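You operate a simulated robot arm through the tools that you are given. There is no shell and no other tool.

Carry out the task below with a simulated robot arm. There is one attempt and no reset: what you move stays moved.

JOB
Slide the post off the drips, wipe them up with the green cloth, put cloth and mallet on the tray.
Fine: post right in. What is to be rubbed or washed off counts as gone when no trace of it is left.
Where things are to end (x, y in the base frame): green cloth within 6 cm of [76, 55]; rubber mallet within 6 cm of [57, 60].

The check looks at the end state, three seconds after you hand in, the way a careful person would. Anything else that was tipped, shoved, dropped, spilled or broken makes it a failure. Flat cloth is picked up by pressing the open fingertips on it (5 to 10 N) and closing them slowly along it; thin cloth reads only 2 to 8 mm in the jaws.

ROBOT AND FRAMES
A 7-joint arm with a two-finger parallel gripper, fixed in place. Base frame: the origin is at the foot of the arm, x ahead of it, y to its left, z up; the work surface is at about z = 85. Units: cm, rad, N and s.
With the tool pointing down near the work surface it reaches from about 52 to 96 cm from the base axis. Its first joint turns from -2.897 to 2.897 rad. Payload 3.91 kg.
Tool frame: the origin (TCP) lies between the finger pads and is the grasp point; the fingertips stand 3 cm ahead of it; z points along the fingers, y is the line along which they close. Largest opening 11 cm; finger width 2, thickness 1; the body of the gripper, 4.8 by 11.2 cm, starts 5.5 cm behind the TCP.
Orientation is told as [roll, pitch, yaw] about the base's x, y, z axes, in that order, counted from this pose: with the fingers straight down and closing along the base's y, the tool's x points along the base's -x, its y along +y and its z along -z.

CONTROLS
- The arm moves only by the tool nudge_tool. Its argument "targets" is a list of rows, each a list of 2 entries, a list of its own where there are three numbers: the shift along the tool's x, y, z in cm, then the turn, a rotation vector about the tool's x, y, z in degrees. In form: [[[tx, ty, tz], [rx, ry, rz]], ...]. A call has 1 to 20 rows; each row shifts and turns the commanded pose from where the row before left it, along the tool's axes as they then stand. "jaw" is the finger opening in cm, from 0 to 11, set as the call begins (left out, the last holds). A row lasts 0.2 s, in which the tool goes at most 5 cm and 0.15 rad; a call with a longer step from one row to the next is refused whole, and so is a gripper value outside its range. A pose out of reach is approached as far as the arm can. The call stops where the force on the tool passes 50 N (or 10 N more than at its start, if that is more) or the arm is blocked; 0.2 s more then pass. The fingers move at their own pace (about 7.2 cm/s each) and stop on an object; they squeeze with about 38 N. The grip force told is the motor's: it shows also when the fingers shut on nothing. Time passes only in rows, and 0.2 s behind the last, so rows that do not move let the fingers close. It gives the time, the measured TCP pose, the force on the tool (base axes), the opening and the grip force at its end, in the units of the frame above (readings bear some noise), with the torque about the TCP (base axes, N m) and any sound that the robot's microphone picked up.
- Cameras (640 x 400 px; columns grow to the right, rows downward): "scene" is fixed at [4.44, 51.44, 158.7]; the picture's right is [-0.23, -0.97, 0.00], its down [-0.67, 0.16, -0.72] and it looks along [0.70, -0.16, -0.69] (base axes); focal length 356 px, centre (320, 200). "wrist" rides on the gripper at [7.2, 1.7, -10.3] in the tool frame; the picture's right is [-0.23, 0.97, 0.00], its down [-0.76, -0.18, -0.62] and it looks along [-0.61, -0.14, 0.78] (tool axes); focal length 222 px, centre (320, 200). There is no depth. A picture from a camera that has moved, and an enlarged one, comes with that camera's place and axes in the base frame and with its lens. The place of the scene camera against the robot may be out by one fixed shift of up to 2.5 cm in any direction.
- grab_frame(camera): a new picture of that camera. No time passes.
- raise_lower(by): slides the trunk up (or, below 0, down) by that many cm; the arm rides with it, the base frame stays. It gives what a move gives, with no picture.
- close_up(camera, box): a new picture of the part [left, top, right, bottom] of that camera's present view, enlarged. No time passes.
- finish_job(): hands the job in; it is judged then, once.

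Places have to be worked out from the pictures, the camera data and where the tool is seen. Open the gripper and draw the arm clear of the work before you hand the job in, unless the task says otherwise.

The tools are called after ">>>" by a JSON object that holds its "api" and its "payload". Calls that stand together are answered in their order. nudge_tool: Moves the arm, as the interface text tells. Its arguments: {"type":"object","properties":{"targets":{"type":"array","items":{"type":"array"}},"jaw":{"type":"number"}},"required":["targets"]} The other tools are called the same way: raise_lower (by) slides the trunk up or down; grab_frame (camera) takes a picture; close_up (camera, box) takes an enlarged picture of a part of a camera's view; finish_job () hands the job in.

At the start:

```text
t: 0.0
tool_pos: [66.04, 8.7, 116.17]
tcp_rot: [0.0, 0.0, -0.001]
ft_force: [0.1, 0.0, 0.3]
torque: [-0.01, 0.01, 0.01]
finger_gap: 11.02
grasp_force: 0.1
trunk travel left (down, up): [-60.0, 8.2]
```

scene: 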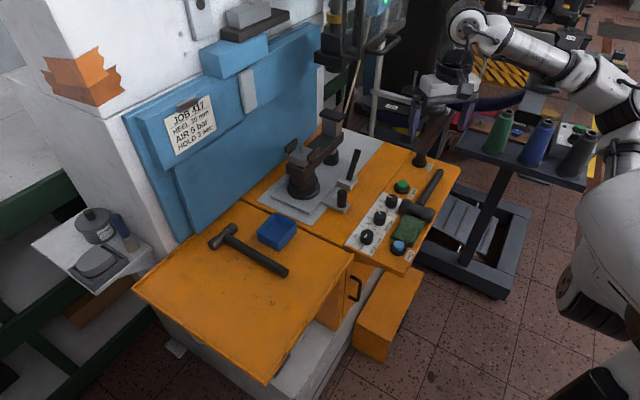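
wrist: 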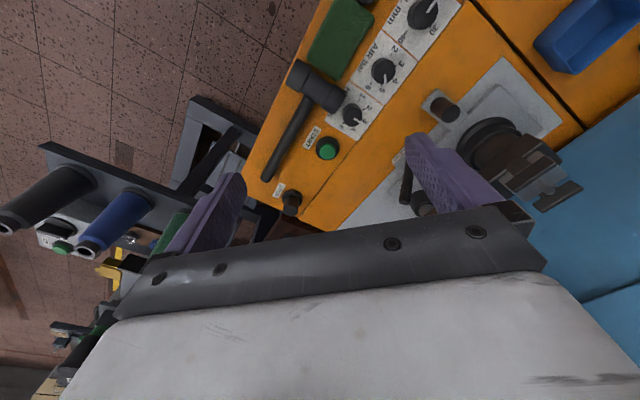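

I start by looking at the scene in detail: the post, drips, cloth, mallet and tray need to be identified.

>>> {"api": "close_up", "payload": {"camera": "scene", "box": [240, 110, 460, 280]}}

>>> {"api": "close_up", "payload": {"camera": "scene", "box": [120, 180, 360, 390]}}

>>> {"api": "close_up", "payload": {"camera": "scene", "box": [20, 180, 180, 320]}}

>>> {"api": "close_up", "payload": {"camera": "wrist", "box": [240, 0, 640, 240]}}

```text
2.35 times, centred on (350, 195) of scene
camera zoom: at [4.44, 51.44, 158.7], right [-0.23, -0.97, 0.0], down [-0.67, 0.16, -0.72], along [0.7, -0.16, -0.69], focal length 837 px, centre (249, 212)
```

zoom: 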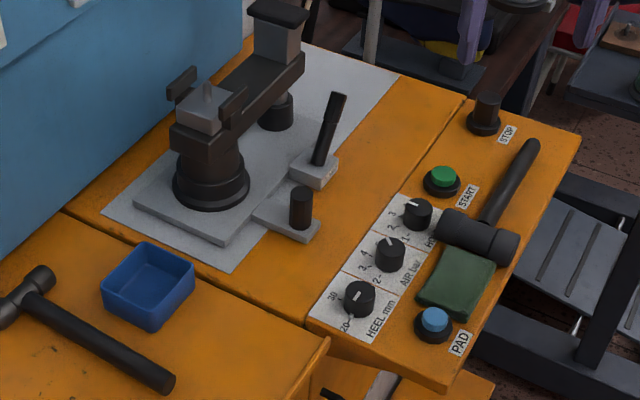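

```text
1.90 times, centred on (240, 285) of scene
camera zoom: at [4.44, 51.44, 158.7], right [-0.23, -0.97, 0.0], down [-0.67, 0.16, -0.72], along [0.7, -0.16, -0.69], focal length 677 px, centre (472, 38)
```

zoom: 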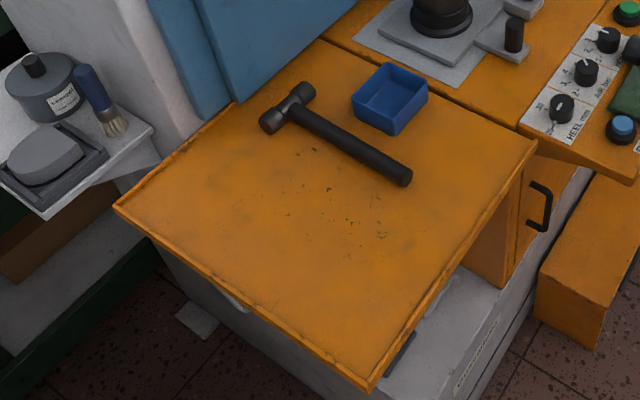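

```text
2.86 times, centred on (100, 250) of scene
camera zoom: at [4.44, 51.44, 158.7], right [-0.23, -0.97, 0.0], down [-0.67, 0.16, -0.72], along [0.7, -0.16, -0.69], focal length 1016 px, centre (949, 57)
```

zoom: 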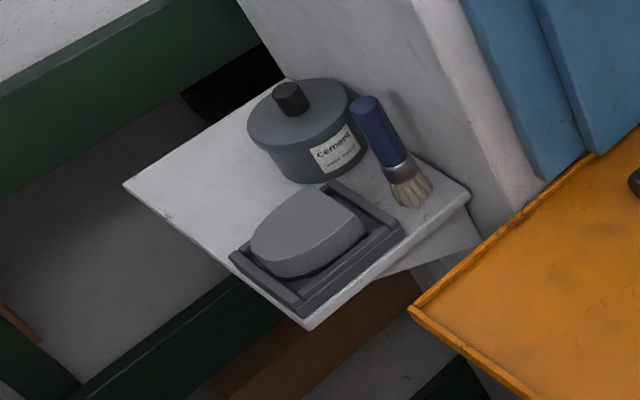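

```text
1.60 times, centred on (440, 120) of wrist
camera zoom: at [58.84, 10.38, 126.46], right [0.23, 0.97, 0.0], down [0.76, -0.18, 0.62], along [0.61, -0.14, -0.78], focal length 355 px, centre (128, 328)
```

zoom: 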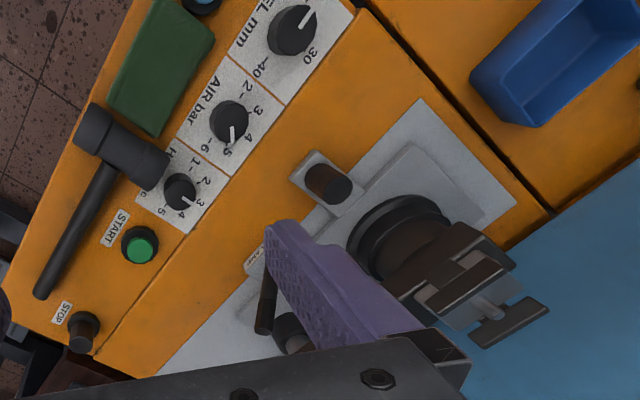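

The orange pan at left is the tray; the machine looks turned about 45° and the post stands on a grey slide with a knob. I move the arm higher above the operator's side to look at the post, lever, and drips with the wrist camera.

>>> {"api": "nudge_tool", "payload": {"targets": [[[1.5, 3, 0], [0, 0, 0]], [[1.5, 4, 0], [0, 0, 0]], [[1.5, 4, 0], [0, 0, 0]], [[1.5, 4, 0], [0, 0, 0]], [[1.5, 4, 0], [0, 0, 0]], [[1.5, 4, 0], [0, 0, 0]], [[0, 3, 0], [0, 0, 0]], [[0, 2, 0], [0, 0, 0]], [[0, 0, 0], [0, 0, 0]]]}}

>>> {"api": "grab_frame", "payload": {"camera": "wrist"}}

>>> {"api": "grab_frame", "payload": {"camera": "scene"}}

```text
t: 2.0
tool_pos: [56.95, 36.87, 116.16]
tcp_rot: [-0.001, -0.001, 0.001]
ft_force: [0.3, -0.8, 0.3]
torque: [-0.03, -0.01, -0.01]
finger_gap: 11.01
grasp_force: 0.0
trunk travel left (down, up): [-60.0, 8.2]
```

```text
taken
camera wrist: at [49.79, 38.46, 126.47], right [0.23, 0.97, 0.0], down [0.76, -0.18, 0.62], along [0.61, -0.14, -0.78], focal length 222 px, centre (320, 200)
```

wrist: 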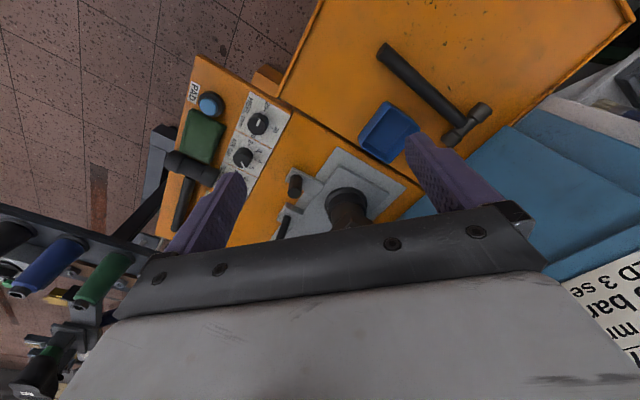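

```text
taken
```

scene: 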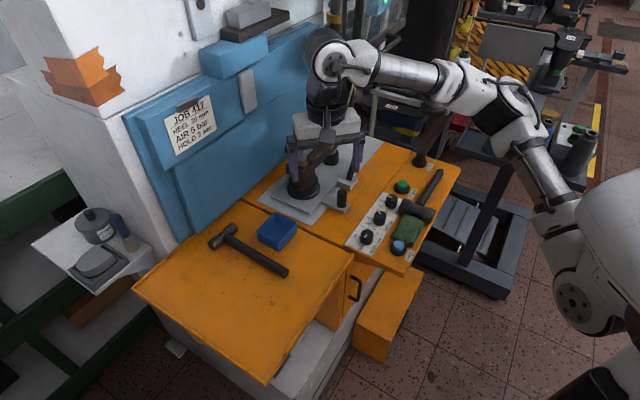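

I zoom in on the current wrist view around the post, the knob, lever, and the console.

>>> {"api": "close_up", "payload": {"camera": "wrist", "box": [240, 120, 440, 245]}}

>>> {"api": "close_up", "payload": {"camera": "wrist", "box": [150, 50, 330, 240]}}

>>> {"api": "close_up", "payload": {"camera": "wrist", "box": [280, 0, 640, 200]}}

```text
3.20 times, centred on (340, 182) of wrist
camera zoom: at [49.79, 38.46, 126.47], right [0.23, 0.97, 0.0], down [0.76, -0.18, 0.62], along [0.61, -0.14, -0.78], focal length 711 px, centre (256, 256)
```

zoom: 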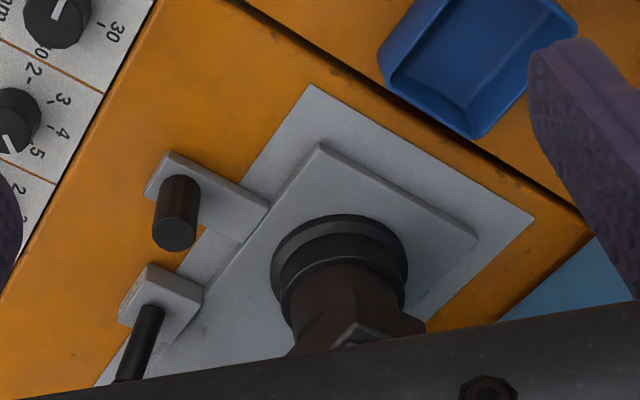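

```text
2.11 times, centred on (240, 145) of wrist
camera zoom: at [49.79, 38.46, 126.47], right [0.23, 0.97, 0.0], down [0.76, -0.18, 0.62], along [0.61, -0.14, -0.78], focal length 468 px, centre (488, 316)
```

zoom: 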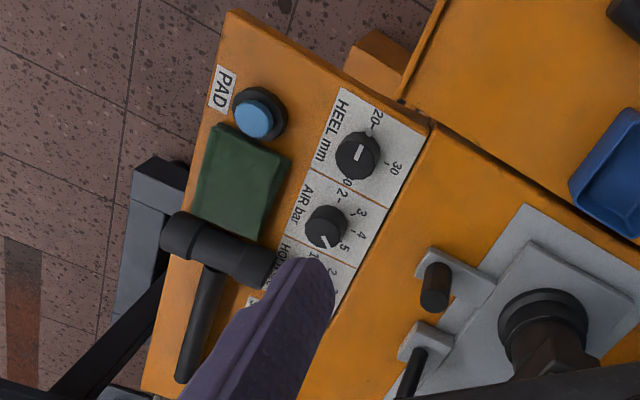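

```text
1.78 times, centred on (460, 100) of wrist
camera zoom: at [49.79, 38.46, 126.47], right [0.23, 0.97, 0.0], down [0.76, -0.18, 0.62], along [0.61, -0.14, -0.78], focal length 395 px, centre (71, 378)
```

zoom: 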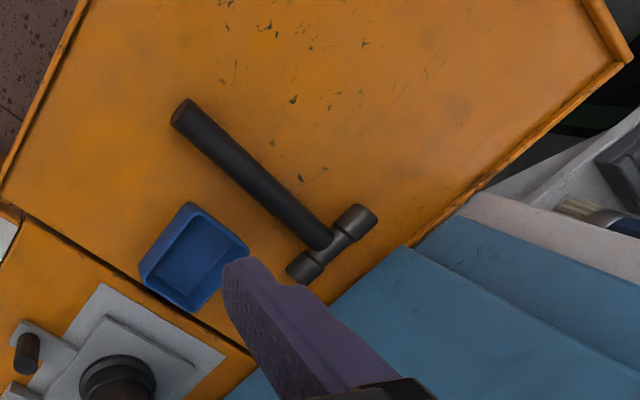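

The drips aren't visible, so they're presumably under the post's slide plate. I move to the right side of the press to view the lever, its label, and the slide's geometry.

>>> {"api": "nudge_tool", "payload": {"targets": [[[-1, -4, -1], [0, 0, 0]], [[-1, -4, -1], [0, 0, 0]], [[-1, -4, -1], [0, 0, 0]], [[-2, -4, -1], [0, 0, 0]], [[-2, -4, 0], [0, 0, 0]], [[-2, -4, 0], [0, 0, 0]], [[-3, -3, 0], [0, 0, 0]], [[-3, -2, 0], [0, 0, 0]], [[-3, 0, 0], [0, 0, 0]], [[0, 0, 0], [0, 0, 0]]]}}

>>> {"api": "grab_frame", "payload": {"camera": "wrist"}}

>>> {"api": "close_up", "payload": {"camera": "wrist", "box": [320, 0, 640, 200]}}

>>> {"api": "close_up", "payload": {"camera": "scene", "box": [270, 110, 390, 230]}}

```text
t: 4.2
tool_pos: [75.0, 7.63, 120.31]
tcp_rot: [0.001, 0.001, 0.001]
ft_force: [0.7, -0.1, -1.0]
torque: [-0.03, -0.03, 0.0]
finger_gap: 10.98
grasp_force: 0.1
trunk travel left (down, up): [-60.0, 8.2]
```

```text
taken
camera wrist: at [67.83, 9.21, 130.57], right [0.23, 0.97, 0.0], down [0.76, -0.18, 0.62], along [0.61, -0.14, -0.78], focal length 222 px, centre (320, 200)
```

wrist: 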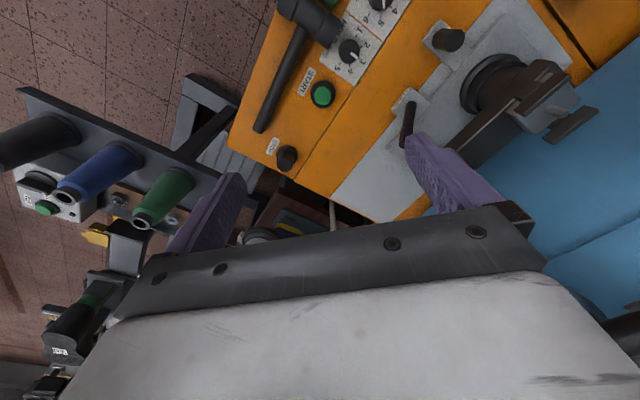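

```text
2.00 times, centred on (480, 100) of wrist
camera zoom: at [67.83, 9.21, 130.57], right [0.23, 0.97, 0.0], down [0.76, -0.18, 0.62], along [0.61, -0.14, -0.78], focal length 444 px, centre (0, 400)
```

zoom: 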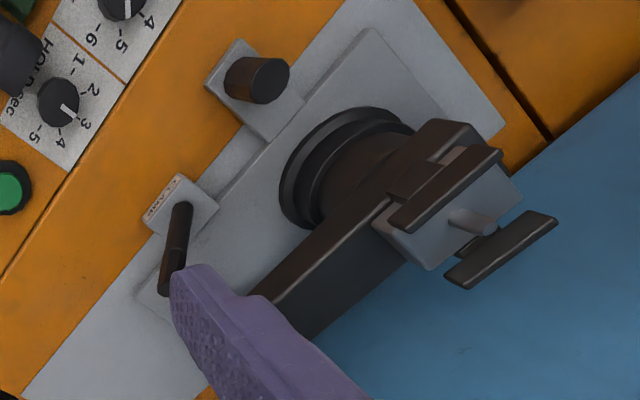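

```text
3.33 times, centred on (330, 170) of scene
camera zoom: at [4.44, 51.44, 158.7], right [-0.23, -0.97, 0.0], down [-0.67, 0.16, -0.72], along [0.7, -0.16, -0.69], focal length 1185 px, centre (287, 300)
```

zoom: 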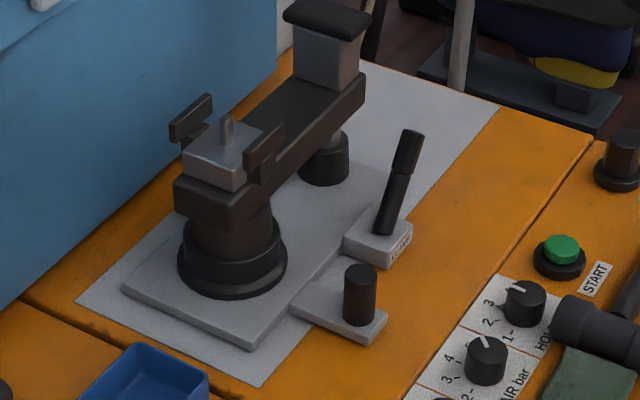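

I see the knob tab and a lever block with a small label. I zoom in tightly on the label and the lever, and on the long plate for drips.

>>> {"api": "close_up", "payload": {"camera": "wrist", "box": [370, 70, 450, 120]}}

>>> {"api": "close_up", "payload": {"camera": "scene", "box": [325, 140, 375, 220]}}

>>> {"api": "close_up", "payload": {"camera": "wrist", "box": [320, 100, 440, 230]}}

```text
8.00 times, centred on (410, 95) of wrist
camera zoom: at [67.83, 9.21, 130.57], right [0.23, 0.97, 0.0], down [0.76, -0.18, 0.62], along [0.61, -0.14, -0.78], focal length 1777 px, centre (-400, 1040)
```

zoom: 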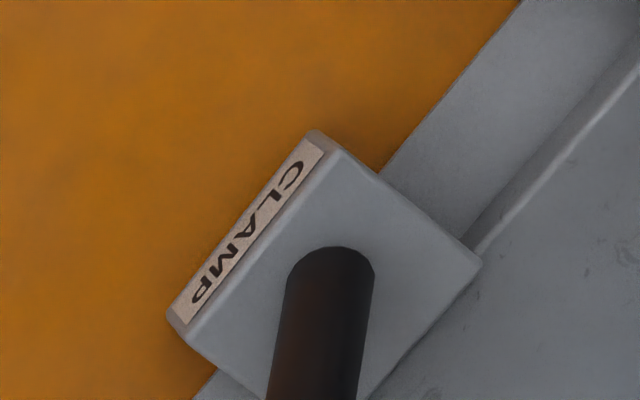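

```text
5.00 times, centred on (350, 180) of scene
camera zoom: at [4.44, 51.44, 158.7], right [-0.23, -0.97, 0.0], down [-0.67, 0.16, -0.72], along [0.7, -0.16, -0.69], focal length 1778 px, centre (170, 300)
```

zoom: 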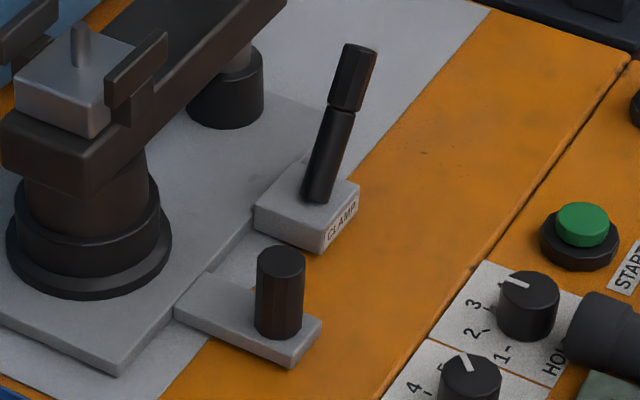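

```text
3.08 times, centred on (380, 165) of wrist
camera zoom: at [67.83, 9.21, 130.57], right [0.23, 0.97, 0.0], down [0.76, -0.18, 0.62], along [0.61, -0.14, -0.78], focal length 684 px, centre (135, 308)
```

zoom: 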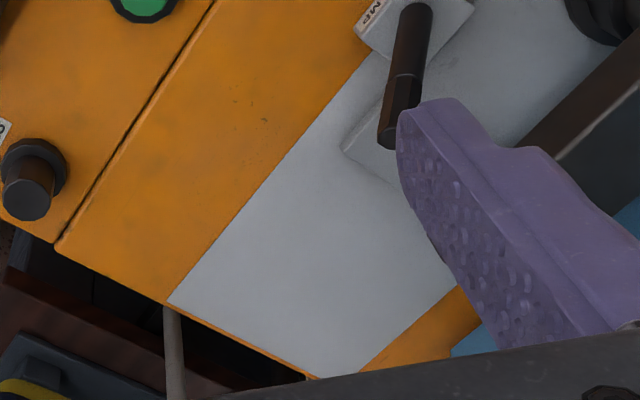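

The lever block reads CLAMP and leans to the machine's right; triangulation gives the knob top near (74.3, 27.8, 91.6). I move over the knob and turn the tool 45° so the fingers close along the machine's in/out axis, then look again.

>>> {"api": "nudge_tool", "payload": {"targets": [[[0.5, 4, 0], [0, 0, 7.5]], [[0, 0, 0], [0, 0, 7.5]], [[0, 0, 0], [0, 0, 7.5]], [[0, 0, 0], [0, 0, 7.5]], [[0, 0, 0], [0, 0, 7.5]], [[0, 0, 0], [0, 0, 7.5]], [[0, 0, 0], [0, 0, 0]]]}}

>>> {"api": "grab_frame", "payload": {"camera": "wrist"}}

>>> {"api": "grab_frame", "payload": {"camera": "scene"}}

```text
t: 5.8
tool_pos: [74.52, 11.72, 120.26]
tcp_rot: [0.0, 0.001, -0.787]
ft_force: [-0.1, 0.6, -0.7]
torque: [0.0, 0.0, -0.04]
finger_gap: 11.01
grasp_force: 0.0
trunk travel left (down, up): [-60.0, 8.2]
```

```text
taken
camera wrist: at [70.62, 17.96, 130.46], right [0.85, 0.53, 0.0], down [0.41, -0.66, 0.62], along [0.33, -0.53, -0.78], focal length 222 px, centre (320, 200)
```

wrist: 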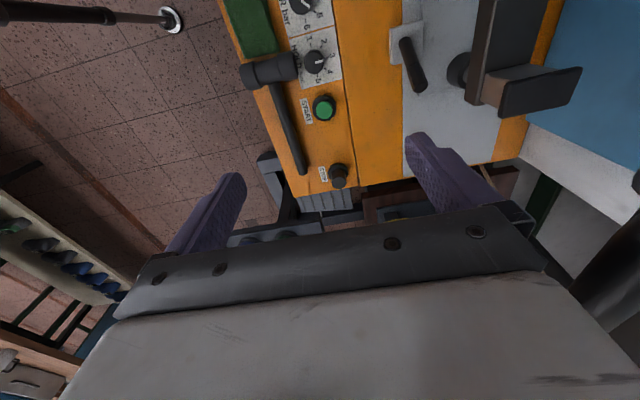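

```text
taken
```

scene: 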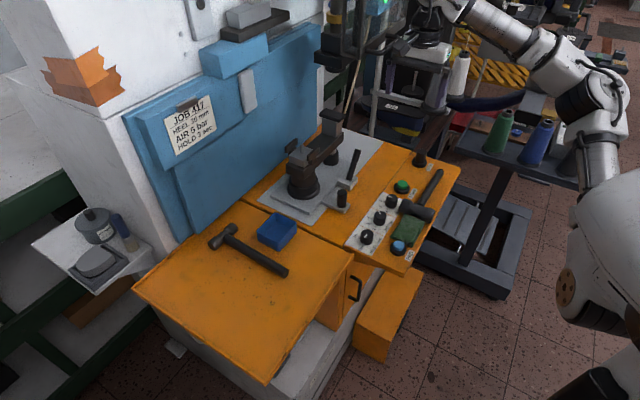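

The view is now aligned with the machine axes. I shift left along the machine to see the whole slide plate, knob, and clamp from above.

>>> {"api": "nudge_tool", "payload": {"targets": [[[4, 1, 0], [0, 0, 0]], [[4, 1, 0], [0, 0, 0]], [[4, 1, 0], [0, 0, 0]], [[3, 0, 0], [0, 0, 0]], [[0, 0, 0], [0, 0, 0]]]}}

>>> {"api": "grab_frame", "payload": {"camera": "wrist"}}

>>> {"api": "close_up", "payload": {"camera": "wrist", "box": [360, 0, 640, 180]}}

>>> {"api": "close_up", "payload": {"camera": "wrist", "box": [200, 0, 440, 180]}}

```text
t: 7.0
tool_pos: [66.05, 24.44, 120.14]
tcp_rot: [0.0, 0.0, -0.785]
ft_force: [-0.3, 0.0, 0.0]
torque: [0.01, 0.04, -0.03]
finger_gap: 10.99
grasp_force: 0.1
trunk travel left (down, up): [-60.0, 8.2]
```

```text
taken
camera wrist: at [62.11, 30.75, 130.45], right [0.85, 0.53, 0.0], down [0.41, -0.66, 0.62], along [0.33, -0.53, -0.78], focal length 222 px, centre (320, 200)
```

wrist: 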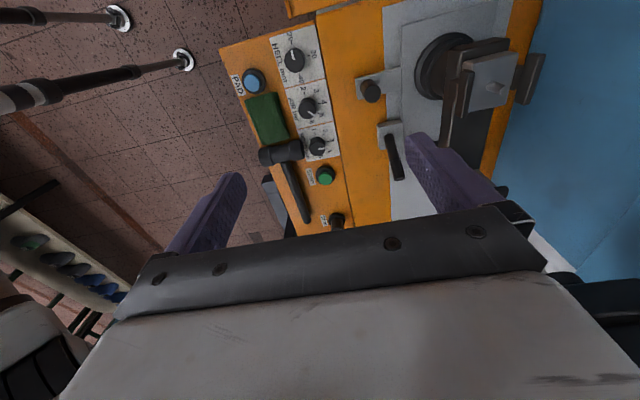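

```text
2.22 times, centred on (500, 90) of wrist
camera zoom: at [62.11, 30.75, 130.45], right [0.85, 0.53, 0.0], down [0.41, -0.66, 0.62], along [0.33, -0.53, -0.78], focal length 494 px, centre (-80, 444)
```

zoom: 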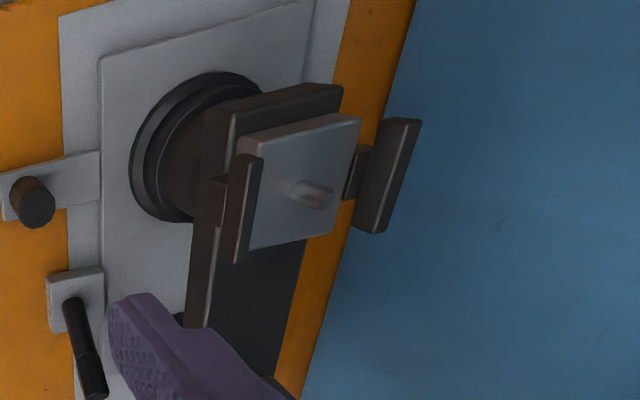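

```text
2.22 times, centred on (320, 90) of wrist
camera zoom: at [62.11, 30.75, 130.45], right [0.85, 0.53, 0.0], down [0.41, -0.66, 0.62], along [0.33, -0.53, -0.78], focal length 494 px, centre (320, 444)
```

zoom: 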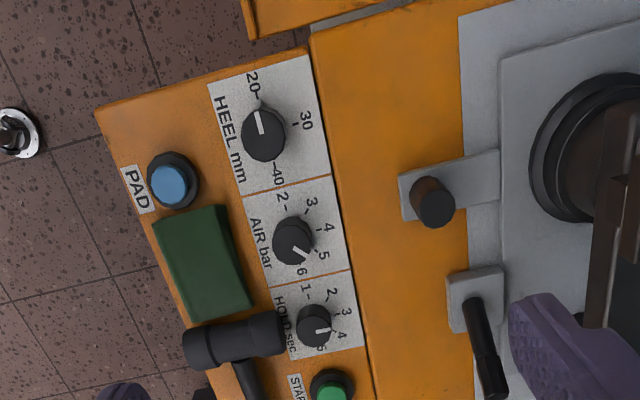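

The knob triangulates consistently to about (74.2, 27.6), top at z≈91.6. I move over it with the jaws at 6 cm and descend partway to verify alignment before gripping.

>>> {"api": "nudge_tool", "payload": {"targets": [[[-1.2, 2.7, 0], [0, 0, 0]], [[-1.2, 2.7, 0], [0, 0, 0]], [[-1.13, 2.6, 0], [0, 0, 0]], [[0, 0, 4], [0, 0, 0]], [[0, 0, 4], [0, 0, 0]], [[0, 0, 4], [0, 0, 0]], [[0, 0, 4], [0, 0, 0]], [[0, 0, 4], [0, 0, 0]], [[0, 0, 2], [0, 0, 0]], [[0, 0, 0], [0, 0, 0]]], "jaw": 6}}

>>> {"api": "grab_frame", "payload": {"camera": "wrist"}}

>>> {"api": "close_up", "payload": {"camera": "scene", "box": [270, 110, 430, 240]}}

```text
t: 9.2
tool_pos: [74.23, 27.62, 97.92]
tcp_rot: [0.002, 0.0, -0.784]
ft_force: [0.5, -0.2, -0.4]
torque: [0.01, 0.01, 0.0]
finger_gap: 6.0
grasp_force: 0.2
trunk travel left (down, up): [-60.0, 8.2]
```

```text
taken
camera wrist: at [70.25, 33.85, 108.32], right [0.85, 0.53, 0.0], down [0.41, -0.66, 0.62], along [0.33, -0.53, -0.78], focal length 222 px, centre (320, 200)
```

wrist: 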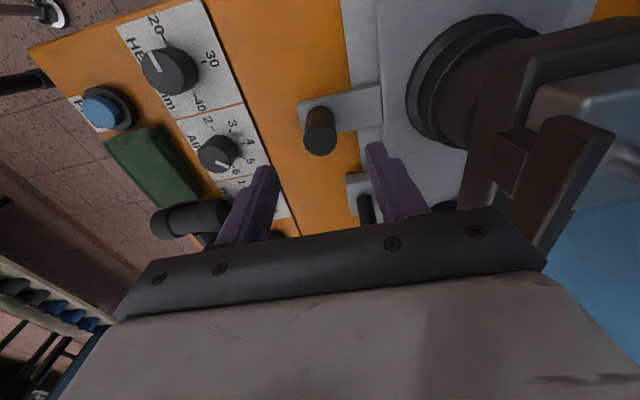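

```text
3.08 times, centred on (350, 175) of scene
camera zoom: at [4.44, 51.44, 158.7], right [-0.23, -0.97, 0.0], down [-0.67, 0.16, -0.72], along [0.7, -0.16, -0.69], focal length 1094 px, centre (228, 277)
```

zoom: 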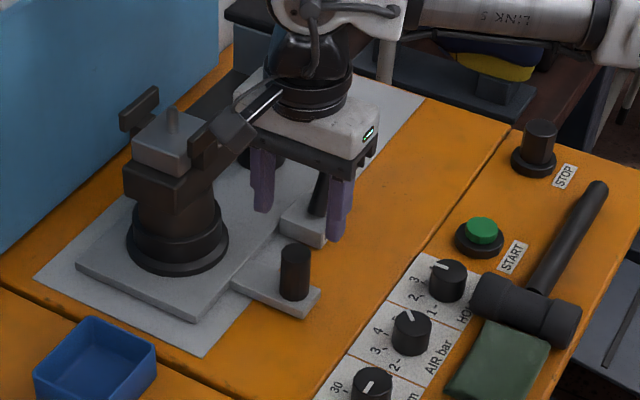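

In the wrist view the knob's top sits exactly where the point under the TCP should project, so I'm aligned. I descend to z≈90.5 and close on the knob.

>>> {"api": "nudge_tool", "payload": {"targets": [[[0, 0, 2.5], [0, 0, 0]], [[0, 0, 2.5], [0, 0, 0]], [[0, 0, 1.5], [0, 0, 0]], [[0, 0, 0.9], [0, 0, 0]], [[0, 0, 0], [0, 0, 0]]]}}

>>> {"api": "nudge_tool", "payload": {"targets": [[[0, 0, 0], [0, 0, 0]], [[0, 0, 0], [0, 0, 0]], [[0, 0, 0], [0, 0, 0]]], "jaw": 0}}

>>> {"api": "grab_frame", "payload": {"camera": "wrist"}}

>>> {"api": "close_up", "payload": {"camera": "scene", "box": [270, 110, 430, 240]}}

```text
t: 10.4
tool_pos: [74.2, 27.73, 90.62]
tcp_rot: [0.0, 0.001, -0.785]
ft_force: [0.7, -0.4, 0.0]
torque: [-0.02, 0.0, 0.01]
finger_gap: 6.01
grasp_force: 0.0
trunk travel left (down, up): [-60.0, 8.2]
```

```text
t: 11.2
tool_pos: [74.24, 27.67, 90.71]
tcp_rot: [-0.003, 0.001, -0.786]
ft_force: [-11.5, -9.2, -4.6]
torque: [0.31, -0.59, -0.03]
finger_gap: 2.7
grasp_force: 44.8
trunk travel left (down, up): [-60.0, 8.2]
```

```text
taken
camera wrist: at [70.26, 33.93, 100.97], right [0.85, 0.53, 0.0], down [0.41, -0.66, 0.62], along [0.33, -0.53, -0.78], focal length 222 px, centre (320, 200)
```

wrist: 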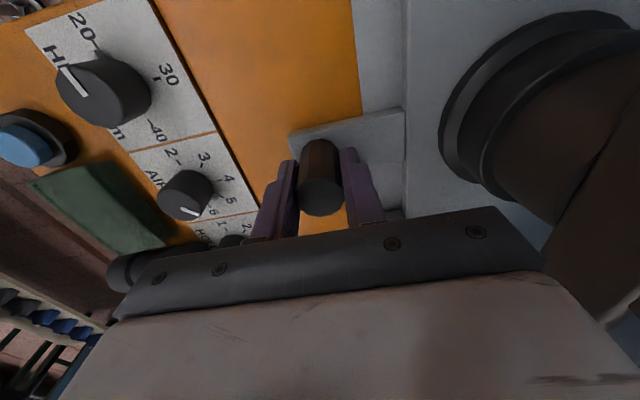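

```text
3.08 times, centred on (350, 175) of scene
camera zoom: at [4.44, 51.44, 158.7], right [-0.23, -0.97, 0.0], down [-0.67, 0.16, -0.72], along [0.7, -0.16, -0.69], focal length 1094 px, centre (228, 277)
```

zoom: 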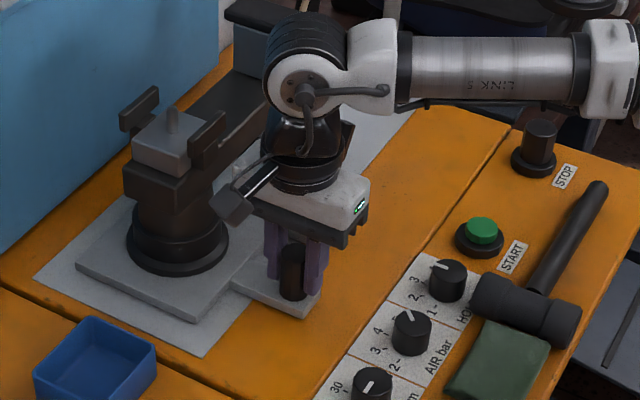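

The knob is gripped (2.7 cm) with about 15 N of side load from being off-centre. I ease that off, then test gently whether the slide gives toward the machine's right.

>>> {"api": "nudge_tool", "payload": {"targets": [[[0, -0.1, 0], [0, 0, 0]], [[0, 0, 0], [0, 0, 0]]]}}

>>> {"api": "nudge_tool", "payload": {"targets": [[[-0.15, 0, 0], [0, 0, 0]], [[-0.15, 0, 0], [0, 0, 0]], [[0, 0, 0], [0, 0, 0]]]}}

```text
t: 11.8
tool_pos: [74.24, 27.63, 90.57]
tcp_rot: [0.001, 0.0, -0.786]
ft_force: [-3.4, -0.1, -5.0]
torque: [-0.61, 0.37, 0.14]
finger_gap: 2.72
grasp_force: 45.2
trunk travel left (down, up): [-60.0, 8.2]
```

```text
t: 12.6
tool_pos: [74.29, 27.38, 90.66]
tcp_rot: [0.0, -0.001, -0.784]
ft_force: [-1.6, 6.0, -7.1]
torque: [-0.42, -0.04, 0.2]
finger_gap: 2.72
grasp_force: 45.3
trunk travel left (down, up): [-60.0, 8.2]
```

Small resistance so far (about 5 N after 2 mm). I continue gently to the right to see whether it moves or the force builds up.

>>> {"api": "nudge_tool", "payload": {"targets": [[[-0.2, 0, 0], [0, 0, 0]], [[-0.2, 0, 0], [0, 0, 0]], [[0, 0, 0], [0, 0, 0]]]}}

```text
t: 13.4
tool_pos: [74.81, 27.11, 90.64]
tcp_rot: [-0.001, 0.0, -0.785]
ft_force: [-1.5, 0.7, -10.0]
torque: [0.54, -0.09, 0.42]
finger_gap: 2.71
grasp_force: 45.4
trunk travel left (down, up): [-60.0, 8.2]
```

The tool moved ~0.8 cm with low side force; I check whether the slide moved or the pads just slipped on the knob.

>>> {"api": "grab_frame", "payload": {"camera": "wrist"}}

>>> {"api": "close_up", "payload": {"camera": "scene", "box": [270, 110, 430, 240]}}

```text
taken
camera wrist: at [70.81, 33.37, 100.98], right [0.85, 0.53, 0.0], down [0.41, -0.66, 0.62], along [0.33, -0.53, -0.78], focal length 222 px, centre (320, 200)
```

wrist: 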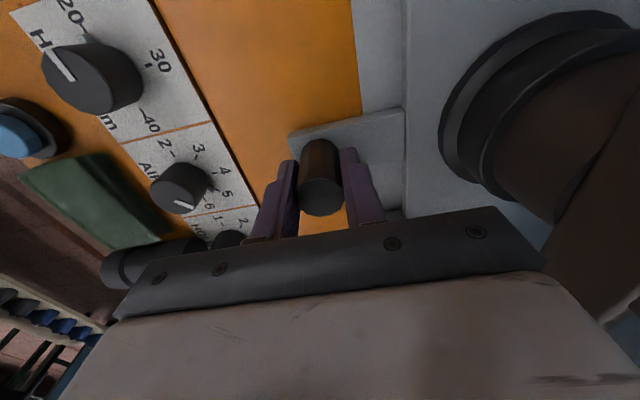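

```text
3.08 times, centred on (350, 175) of scene
camera zoom: at [4.44, 51.44, 158.7], right [-0.23, -0.97, 0.0], down [-0.67, 0.16, -0.72], along [0.7, -0.16, -0.69], focal length 1094 px, centre (228, 277)
```

zoom: 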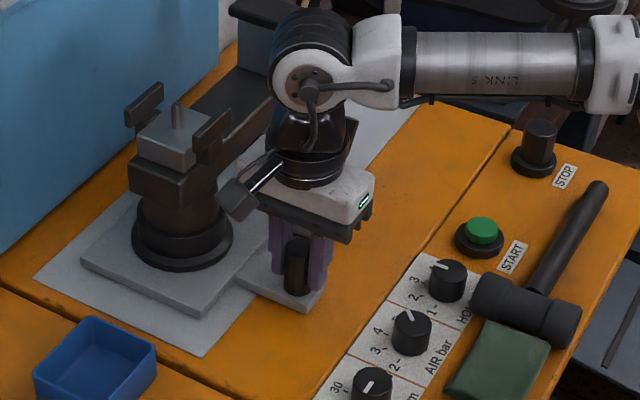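

The whole slide moved with the knob at low force, so travel is along the machine's right and the clamp isn't locking it. I keep sliding gently and check the clamp clearance.

>>> {"api": "nudge_tool", "payload": {"targets": [[[-0.4, 0, 0], [0, 0, 0]], [[-0.4, 0, 0], [0, 0, 0]], [[-0.4, 0, 0], [0, 0, 0]], [[-0.4, 0, 0], [0, 0, 0]], [[-0.4, 0, 0], [0, 0, 0]], [[-0.4, 0, 0], [0, 0, 0]], [[0, 0, 0], [0, 0, 0]]]}}

>>> {"api": "grab_frame", "payload": {"camera": "wrist"}}

>>> {"api": "close_up", "payload": {"camera": "scene", "box": [270, 110, 430, 240]}}

```text
t: 15.0
tool_pos: [76.55, 25.26, 90.7]
tcp_rot: [-0.001, 0.0, -0.786]
ft_force: [-0.8, -1.3, -6.3]
torque: [0.7, 0.1, 0.24]
finger_gap: 2.72
grasp_force: 45.0
trunk travel left (down, up): [-60.0, 8.2]
```

```text
taken
camera wrist: at [72.56, 31.62, 100.98], right [0.85, 0.53, 0.0], down [0.41, -0.66, 0.62], along [0.33, -0.53, -0.78], focal length 222 px, centre (320, 200)
```

wrist: 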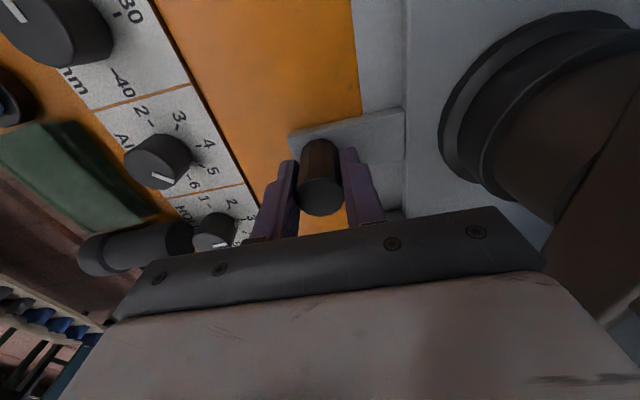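

```text
3.08 times, centred on (350, 175) of scene
camera zoom: at [4.44, 51.44, 158.7], right [-0.23, -0.97, 0.0], down [-0.67, 0.16, -0.72], along [0.7, -0.16, -0.69], focal length 1094 px, centre (228, 277)
```

zoom: 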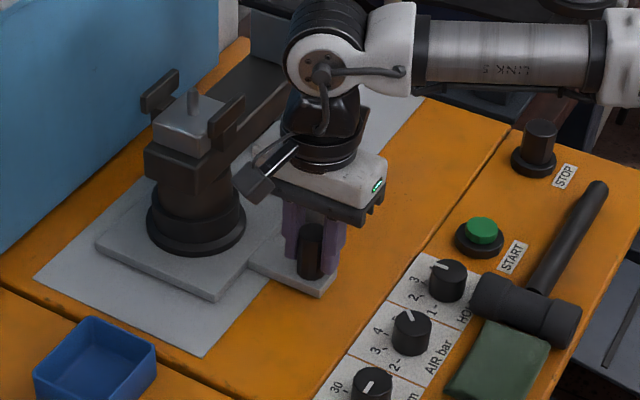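

Slide moves freely and the clamp block appears to travel with it. I continue in moderate steps, watching the force for the end stop.

>>> {"api": "nudge_tool", "payload": {"targets": [[[-0.5, 0, 0], [0, 0, 0]], [[-0.5, 0, 0], [0, 0, 0]], [[-0.5, 0, 0], [0, 0, 0]], [[-0.5, 0, 0], [0, 0, 0]], [[-0.5, 0, 0], [0, 0, 0]], [[-0.5, 0, 0], [0, 0, 0]], [[-0.5, 0, 0], [0, 0, 0]], [[-0.5, 0, 0], [0, 0, 0]], [[0, 0, 0], [0, 0, 0]]]}}

>>> {"api": "grab_frame", "payload": {"camera": "wrist"}}

>>> {"api": "close_up", "payload": {"camera": "scene", "box": [240, 110, 460, 280]}}

```text
t: 17.0
tool_pos: [79.24, 22.63, 90.73]
tcp_rot: [0.001, 0.0, -0.785]
ft_force: [7.6, 6.0, -2.2]
torque: [0.4, 0.68, 0.35]
finger_gap: 2.7
grasp_force: 44.9
trunk travel left (down, up): [-60.0, 8.2]
```

```text
taken
camera wrist: at [75.34, 28.82, 100.98], right [0.85, 0.53, 0.0], down [0.41, -0.66, 0.62], along [0.33, -0.53, -0.78], focal length 222 px, centre (320, 200)
```

wrist: 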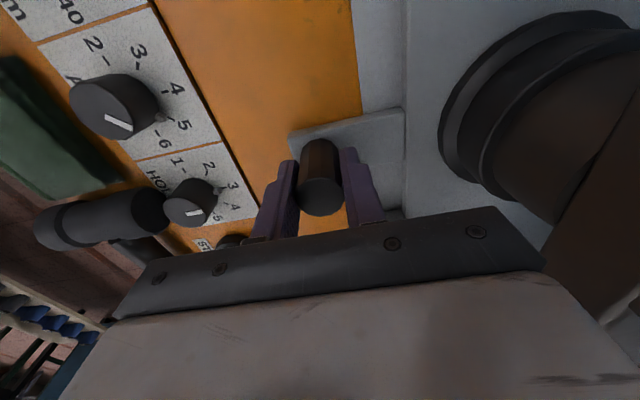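

```text
2.35 times, centred on (350, 195) of scene
camera zoom: at [4.44, 51.44, 158.7], right [-0.23, -0.97, 0.0], down [-0.67, 0.16, -0.72], along [0.7, -0.16, -0.69], focal length 837 px, centre (249, 212)
```

zoom: 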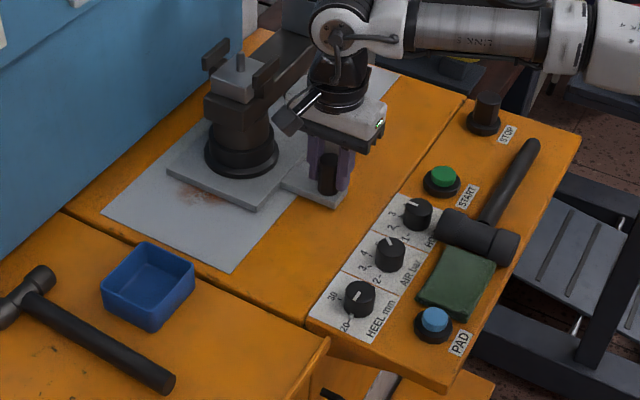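

Brown drips are appearing on the bed plate behind the slide. I continue to the right, correcting slightly for the small sideways load.

>>> {"api": "nudge_tool", "payload": {"targets": [[[-0.5, 0.03, 0], [0, 0, 0]], [[-0.5, 0.03, 0], [0, 0, 0]], [[-0.5, 0, 0], [0, 0, 0]], [[-0.5, 0, 0], [0, 0, 0]], [[-0.5, 0, 0], [0, 0, 0]], [[-0.5, 0, 0], [0, 0, 0]], [[-0.5, 0, 0], [0, 0, 0]], [[-0.5, 0, 0], [0, 0, 0]], [[0, 0, 0], [0, 0, 0]]]}}

>>> {"api": "close_up", "payload": {"camera": "scene", "box": [240, 110, 460, 280]}}

```text
t: 19.0
tool_pos: [82.1, 19.8, 90.69]
tcp_rot: [-0.002, 0.0, -0.785]
ft_force: [-9.2, -7.3, -16.6]
torque: [0.19, -1.0, 0.17]
finger_gap: 2.7
grasp_force: 45.6
trunk travel left (down, up): [-60.0, 8.2]
```

```text
2.35 times, centred on (350, 195) of scene
camera zoom: at [4.44, 51.44, 158.7], right [-0.23, -0.97, 0.0], down [-0.67, 0.16, -0.72], along [0.7, -0.16, -0.69], focal length 837 px, centre (249, 212)
```

zoom: 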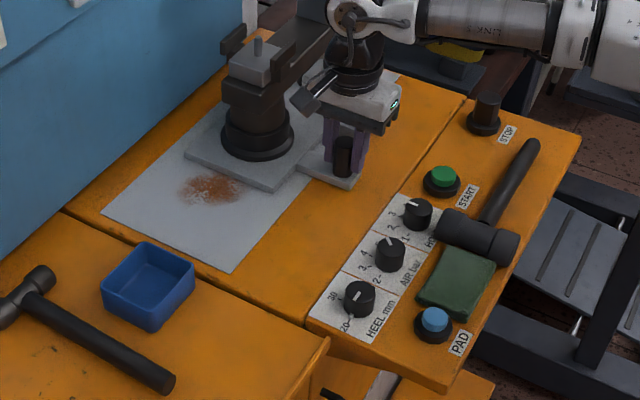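

The drips are fully visible now (brownish-red patch). I keep going toward the end of travel, with smaller steps.

>>> {"api": "nudge_tool", "payload": {"targets": [[[-0.4, -0.03, 0.03], [0, 0, 0]], [[-0.4, -0.03, 0.03], [0, 0, 0]], [[-0.4, 0, 0], [0, 0, 0]], [[-0.4, 0, 0], [0, 0, 0]], [[-0.4, 0, 0], [0, 0, 0]], [[-0.4, 0, 0], [0, 0, 0]], [[0, 0, 0], [0, 0, 0]]]}}

>>> {"api": "close_up", "payload": {"camera": "scene", "box": [240, 110, 460, 280]}}

```text
t: 20.6
tool_pos: [83.63, 18.08, 90.71]
tcp_rot: [0.001, 0.0, -0.786]
ft_force: [3.2, 3.2, -3.8]
torque: [-0.21, 1.36, 0.15]
finger_gap: 2.71
grasp_force: 44.9
trunk travel left (down, up): [-60.0, 8.2]
```

```text
2.35 times, centred on (350, 195) of scene
camera zoom: at [4.44, 51.44, 158.7], right [-0.23, -0.97, 0.0], down [-0.67, 0.16, -0.72], along [0.7, -0.16, -0.69], focal length 837 px, centre (249, 212)
```

zoom: 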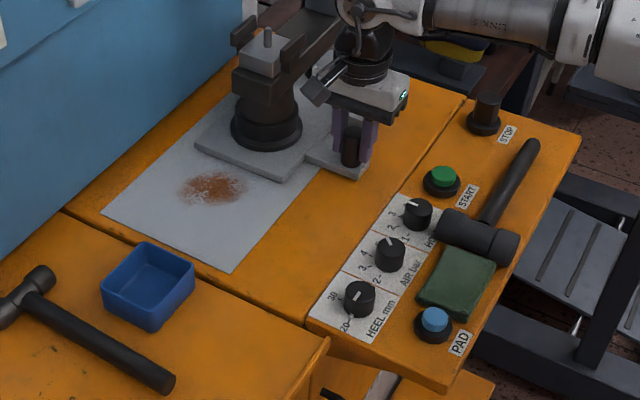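

Moved about 13.5 cm in total and still free. I continue in small steps until the stop is felt.

>>> {"api": "nudge_tool", "payload": {"targets": [[[-0.3, 0, 0], [0, 0, 0]], [[-0.3, 0, 0], [0, 0, 0]], [[-0.3, 0, 0], [0, 0, 0]], [[-0.3, 0, 0], [0, 0, 0]], [[-0.3, 0, 0], [0, 0, 0]], [[0, 0, 0], [0, 0, 0]]]}}

>>> {"api": "close_up", "payload": {"camera": "scene", "box": [240, 110, 460, 280]}}

```text
t: 22.0
tool_pos: [84.81, 16.92, 90.74]
tcp_rot: [0.002, 0.0, -0.783]
ft_force: [10.2, 10.0, 0.6]
torque: [0.43, 1.1, 0.02]
finger_gap: 2.71
grasp_force: 45.3
trunk travel left (down, up): [-60.0, 8.2]
```

```text
2.35 times, centred on (350, 195) of scene
camera zoom: at [4.44, 51.44, 158.7], right [-0.23, -0.97, 0.0], down [-0.67, 0.16, -0.72], along [0.7, -0.16, -0.69], focal length 837 px, centre (249, 212)
```

zoom: 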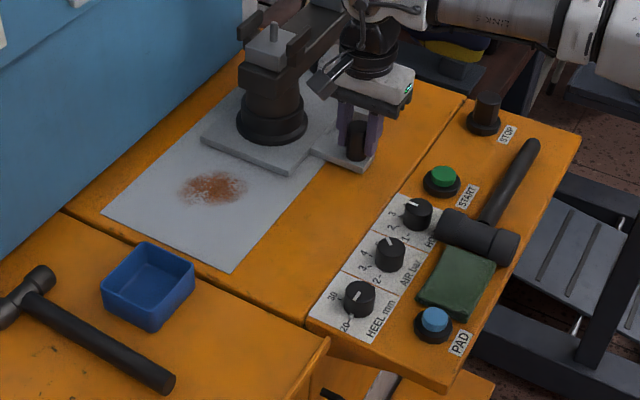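

Travel is now ~15 cm with no stop felt along the axis yet (only a side load). I correct the sideways offset and continue in small steps.

>>> {"api": "nudge_tool", "payload": {"targets": [[[-0.2, 0.05, 0], [0, 0, 0]], [[-0.2, 0.03, 0], [0, 0, 0]], [[-0.2, 0, 0], [0, 0, 0]], [[-0.2, 0, 0], [0, 0, 0]], [[0, 0, 0], [0, 0, 0]]]}}

```text
t: 23.2
tool_pos: [85.27, 16.46, 90.7]
tcp_rot: [-0.001, 0.0, -0.786]
ft_force: [0.9, 2.7, 2.6]
torque: [0.43, 0.71, -0.02]
finger_gap: 2.69
grasp_force: 44.9
trunk travel left (down, up): [-60.0, 8.2]
```

Still free at 15.7 cm. I go on in small steps.

>>> {"api": "nudge_tool", "payload": {"targets": [[[-0.25, 0, 0], [0, 0, 0]], [[-0.25, 0, 0], [0, 0, 0]], [[-0.25, 0, 0], [0, 0, 0]], [[-0.25, 0, 0], [0, 0, 0]], [[0, 0, 0], [0, 0, 0]]]}}

>>> {"api": "grab_frame", "payload": {"camera": "wrist"}}

>>> {"api": "grab_frame", "payload": {"camera": "scene"}}

```text
t: 24.4
tool_pos: [86.22, 15.6, 90.58]
tcp_rot: [0.0, 0.001, -0.786]
ft_force: [-1.3, -1.1, 0.4]
torque: [0.04, 0.33, 0.04]
finger_gap: 2.69
grasp_force: 45.0
trunk travel left (down, up): [-60.0, 8.2]
```

```text
taken
camera wrist: at [82.19, 21.98, 100.99], right [0.85, 0.53, 0.0], down [0.41, -0.66, 0.62], along [0.33, -0.53, -0.78], focal length 222 px, centre (320, 200)
```

wrist: 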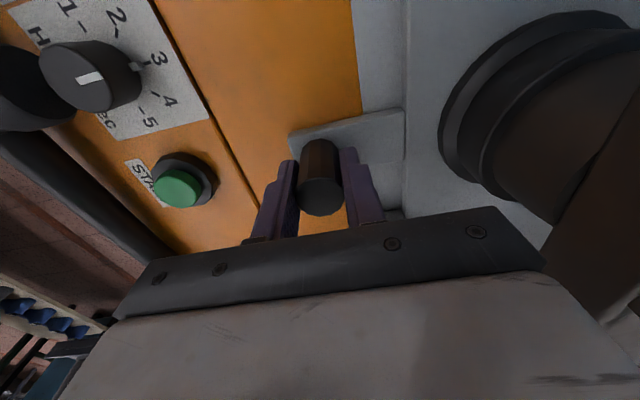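

```text
taken
```

scene: 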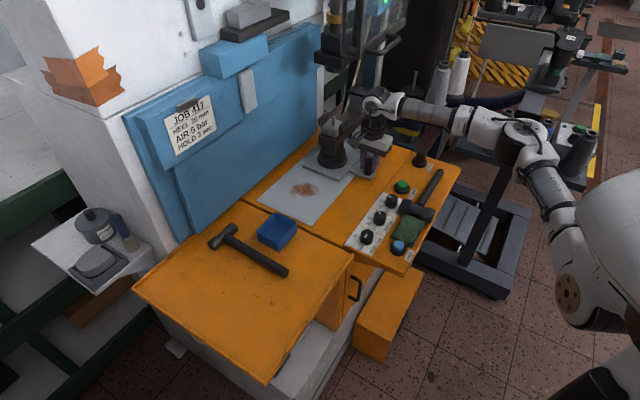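

Still free at ~17 cm. I continue gently with 2 mm steps, checking for the stop.

>>> {"api": "nudge_tool", "payload": {"targets": [[[-0.2, 0, 0], [0, 0, 0]], [[-0.2, 0, 0], [0, 0, 0]], [[-0.2, 0, 0], [0, 0, 0]], [[-0.2, 0, 0], [0, 0, 0]], [[-0.2, 0, 0], [0, 0, 0]], [[0, 0, 0], [0, 0, 0]]]}}

>>> {"api": "close_up", "payload": {"camera": "scene", "box": [240, 60, 460, 230]}}

```text
t: 25.8
tool_pos: [86.77, 14.98, 90.62]
tcp_rot: [0.0, 0.0, -0.785]
ft_force: [-4.9, -6.6, -3.0]
torque: [-0.37, -0.43, -0.1]
finger_gap: 2.73
grasp_force: 44.7
trunk travel left (down, up): [-60.0, 8.2]
```

```text
2.35 times, centred on (350, 145) of scene
camera zoom: at [4.44, 51.44, 158.7], right [-0.23, -0.97, 0.0], down [-0.67, 0.16, -0.72], along [0.7, -0.16, -0.69], focal length 837 px, centre (249, 329)
```

zoom: 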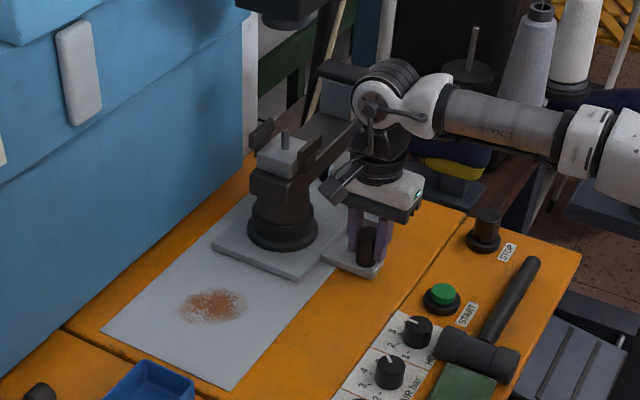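

Still moving (17.8 cm). I continue until the axial force rises.

>>> {"api": "nudge_tool", "payload": {"targets": [[[-0.2, -0.02, 0], [0, 0, 0]], [[-0.2, -0.02, 0], [0, 0, 0]], [[-0.2, 0, 0], [0, 0, 0]], [[-0.2, 0, 0], [0, 0, 0]], [[-0.2, 0, 0], [0, 0, 0]], [[-0.2, 0, 0], [0, 0, 0]], [[-0.2, 0, 0], [0, 0, 0]], [[0, 0, 0], [0, 0, 0]]]}}

>>> {"api": "close_up", "payload": {"camera": "scene", "box": [240, 60, 460, 230]}}

```text
t: 27.6
tool_pos: [87.42, 14.45, 90.8]
tcp_rot: [0.001, 0.005, -0.778]
ft_force: [-37.0, 15.9, -3.0]
torque: [-0.27, 0.66, -0.12]
finger_gap: 2.67
grasp_force: 44.9
trunk travel left (down, up): [-60.0, 8.2]
```

```text
2.35 times, centred on (350, 145) of scene
camera zoom: at [4.44, 51.44, 158.7], right [-0.23, -0.97, 0.0], down [-0.67, 0.16, -0.72], along [0.7, -0.16, -0.69], focal length 837 px, centre (249, 329)
```

zoom: 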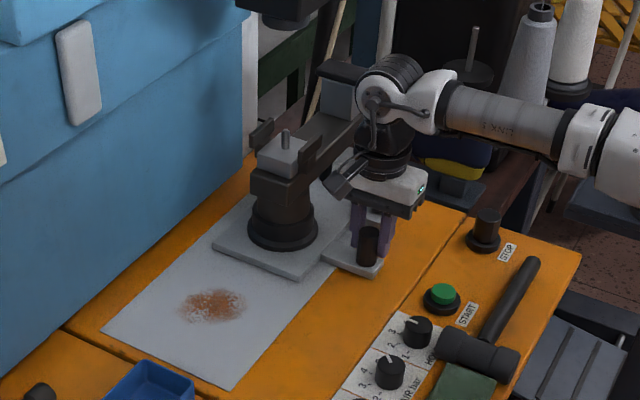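

The axial force rose to ~37 N and the post stopped: it's right in (≈18 cm travel). I ease the push slightly, open the jaws and lift straight up.

>>> {"api": "nudge_tool", "payload": {"targets": [[[0.25, 0, 0], [0, 0, 0]], [[0, 0, 0], [0, 0, 0]]]}}

>>> {"api": "nudge_tool", "payload": {"targets": [[[0, 0, 0], [0, 0, 0]], [[0, 0, 0], [0, 0, 0]], [[0, 0, 0], [0, 0, 0]]], "jaw": 6}}

>>> {"api": "nudge_tool", "payload": {"targets": [[[0, 0, -1.5], [0, 0, 0]], [[0, 0, -3], [0, 0, 0]], [[0, 0, -4], [0, 0, 0]], [[0, 0, -4], [0, 0, 0]], [[0, 0, -4], [0, 0, 0]], [[0, 0, -4], [0, 0, 0]], [[0, 0, -4], [0, 0, 0]], [[0, 0, 0], [0, 0, 0]]]}}

>>> {"api": "grab_frame", "payload": {"camera": "wrist"}}

>>> {"api": "close_up", "payload": {"camera": "scene", "box": [240, 60, 460, 230]}}

```text
t: 28.2
tool_pos: [87.42, 14.35, 90.93]
tcp_rot: [0.002, 0.003, -0.787]
ft_force: [-26.7, 11.4, 2.3]
torque: [0.26, 1.5, -0.05]
finger_gap: 2.69
grasp_force: 44.7
trunk travel left (down, up): [-60.0, 8.2]
```

```text
t: 29.0
tool_pos: [87.68, 14.02, 90.68]
tcp_rot: [0.002, -0.002, -0.786]
ft_force: [0.8, 0.4, 0.1]
torque: [0.0, 0.03, 0.02]
finger_gap: 6.03
grasp_force: 0.1
trunk travel left (down, up): [-60.0, 8.2]
```

```text
t: 30.7
tool_pos: [87.86, 14.85, 103.43]
tcp_rot: [-0.133, 0.126, -0.775]
ft_force: [0.4, -0.2, 0.6]
torque: [-0.02, 0.04, 0.0]
finger_gap: 6.01
grasp_force: 0.1
trunk travel left (down, up): [-60.0, 8.2]
stopped in row 8: the arm was blocked; the commanded pose is now the measured one
```

```text
taken
camera wrist: at [85.84, 21.1, 114.36], right [0.83, 0.54, -0.16], down [0.53, -0.65, 0.54], along [0.19, -0.53, -0.83], focal length 222 px, centre (320, 200)
```

wrist: 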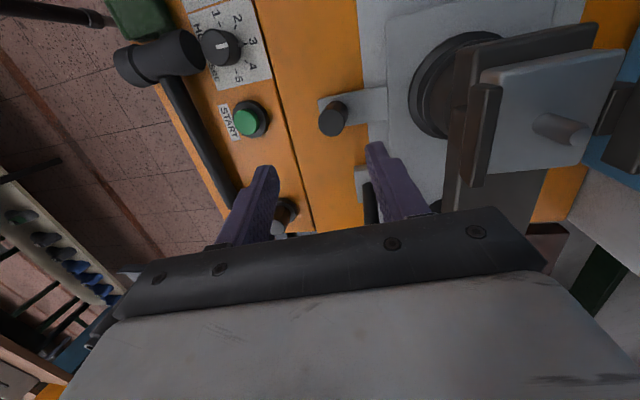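

```text
2.35 times, centred on (350, 145) of scene
camera zoom: at [4.44, 51.44, 158.7], right [-0.23, -0.97, 0.0], down [-0.67, 0.16, -0.72], along [0.7, -0.16, -0.69], focal length 837 px, centre (249, 329)
```

zoom: 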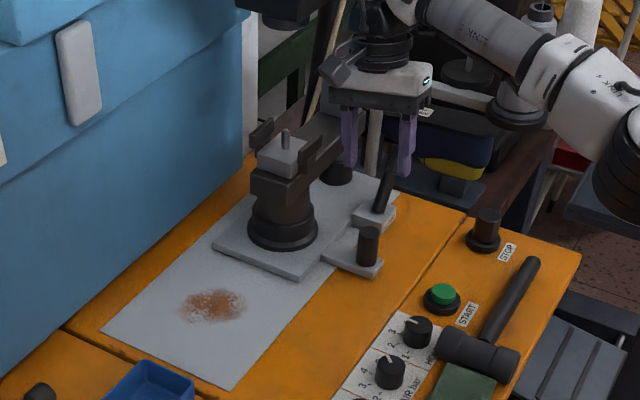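

The lift ran into the arm's reach limit (no contact force; tool tilted slightly). I pull back toward the base, restore the vertical orientation and look at the scene.

>>> {"api": "nudge_tool", "payload": {"targets": [[[2, -2, 0], [0, 0, 0]], [[2, -2, 0], [-3.8, -3.6, 0.3]], [[2, -2, 0], [-3.8, -3.6, 0.3]], [[2, -2, -3], [0, 0, 0]], [[0, 0, 0], [0, 0, 0]]]}}

>>> {"api": "grab_frame", "payload": {"camera": "wrist"}}

>>> {"api": "close_up", "payload": {"camera": "wrist", "box": [120, 0, 360, 220]}}

>>> {"api": "close_up", "payload": {"camera": "scene", "box": [340, 140, 470, 290]}}

```text
t: 31.9
tool_pos: [76.41, 14.23, 108.62]
tcp_rot: [0.016, -0.004, -0.782]
ft_force: [-0.2, -1.6, -0.1]
torque: [0.02, -0.03, -0.01]
finger_gap: 6.0
grasp_force: 0.1
trunk travel left (down, up): [-60.0, 8.2]
```

```text
taken
camera wrist: at [72.42, 20.51, 118.99], right [0.85, 0.53, 0.02], down [0.4, -0.67, 0.62], along [0.34, -0.52, -0.78], focal length 222 px, centre (320, 200)
```

wrist: 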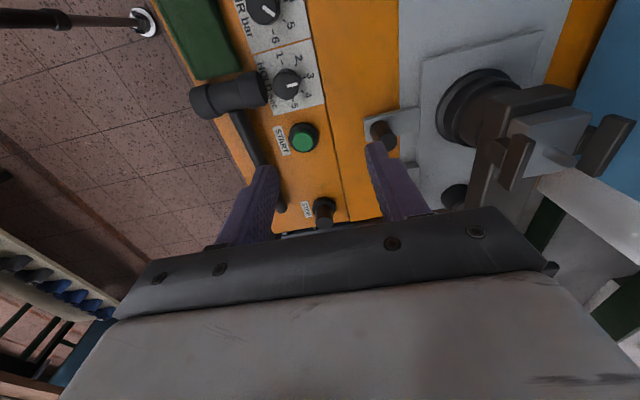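

```text
1.82 times, centred on (240, 110) of wrist
camera zoom: at [72.42, 20.51, 118.99], right [0.85, 0.53, 0.02], down [0.4, -0.67, 0.62], along [0.34, -0.52, -0.78], focal length 404 px, centre (466, 364)
```

zoom: 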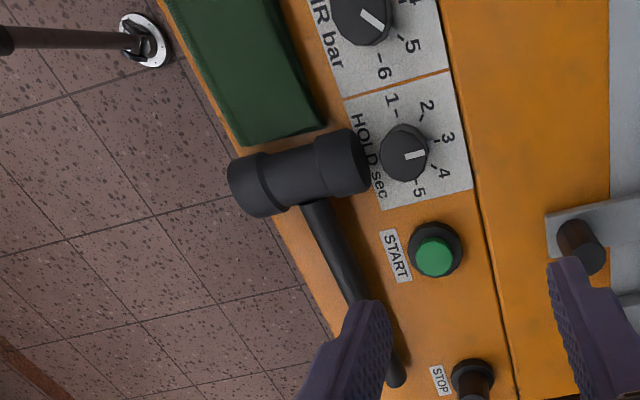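

```text
2.67 times, centred on (405, 215) of scene
camera zoom: at [4.44, 51.44, 158.7], right [-0.23, -0.97, 0.0], down [-0.67, 0.16, -0.72], along [0.7, -0.16, -0.69], focal length 948 px, centre (93, 160)
```

zoom: 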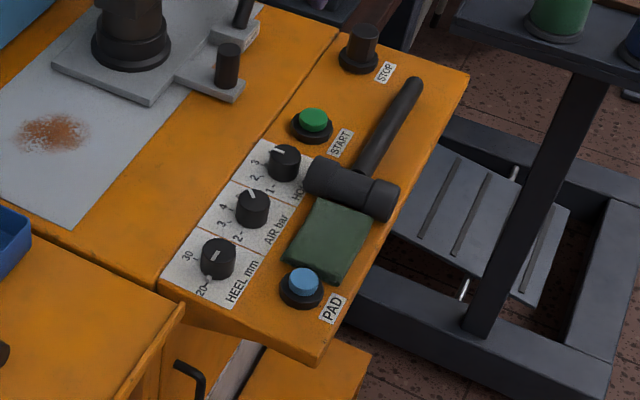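

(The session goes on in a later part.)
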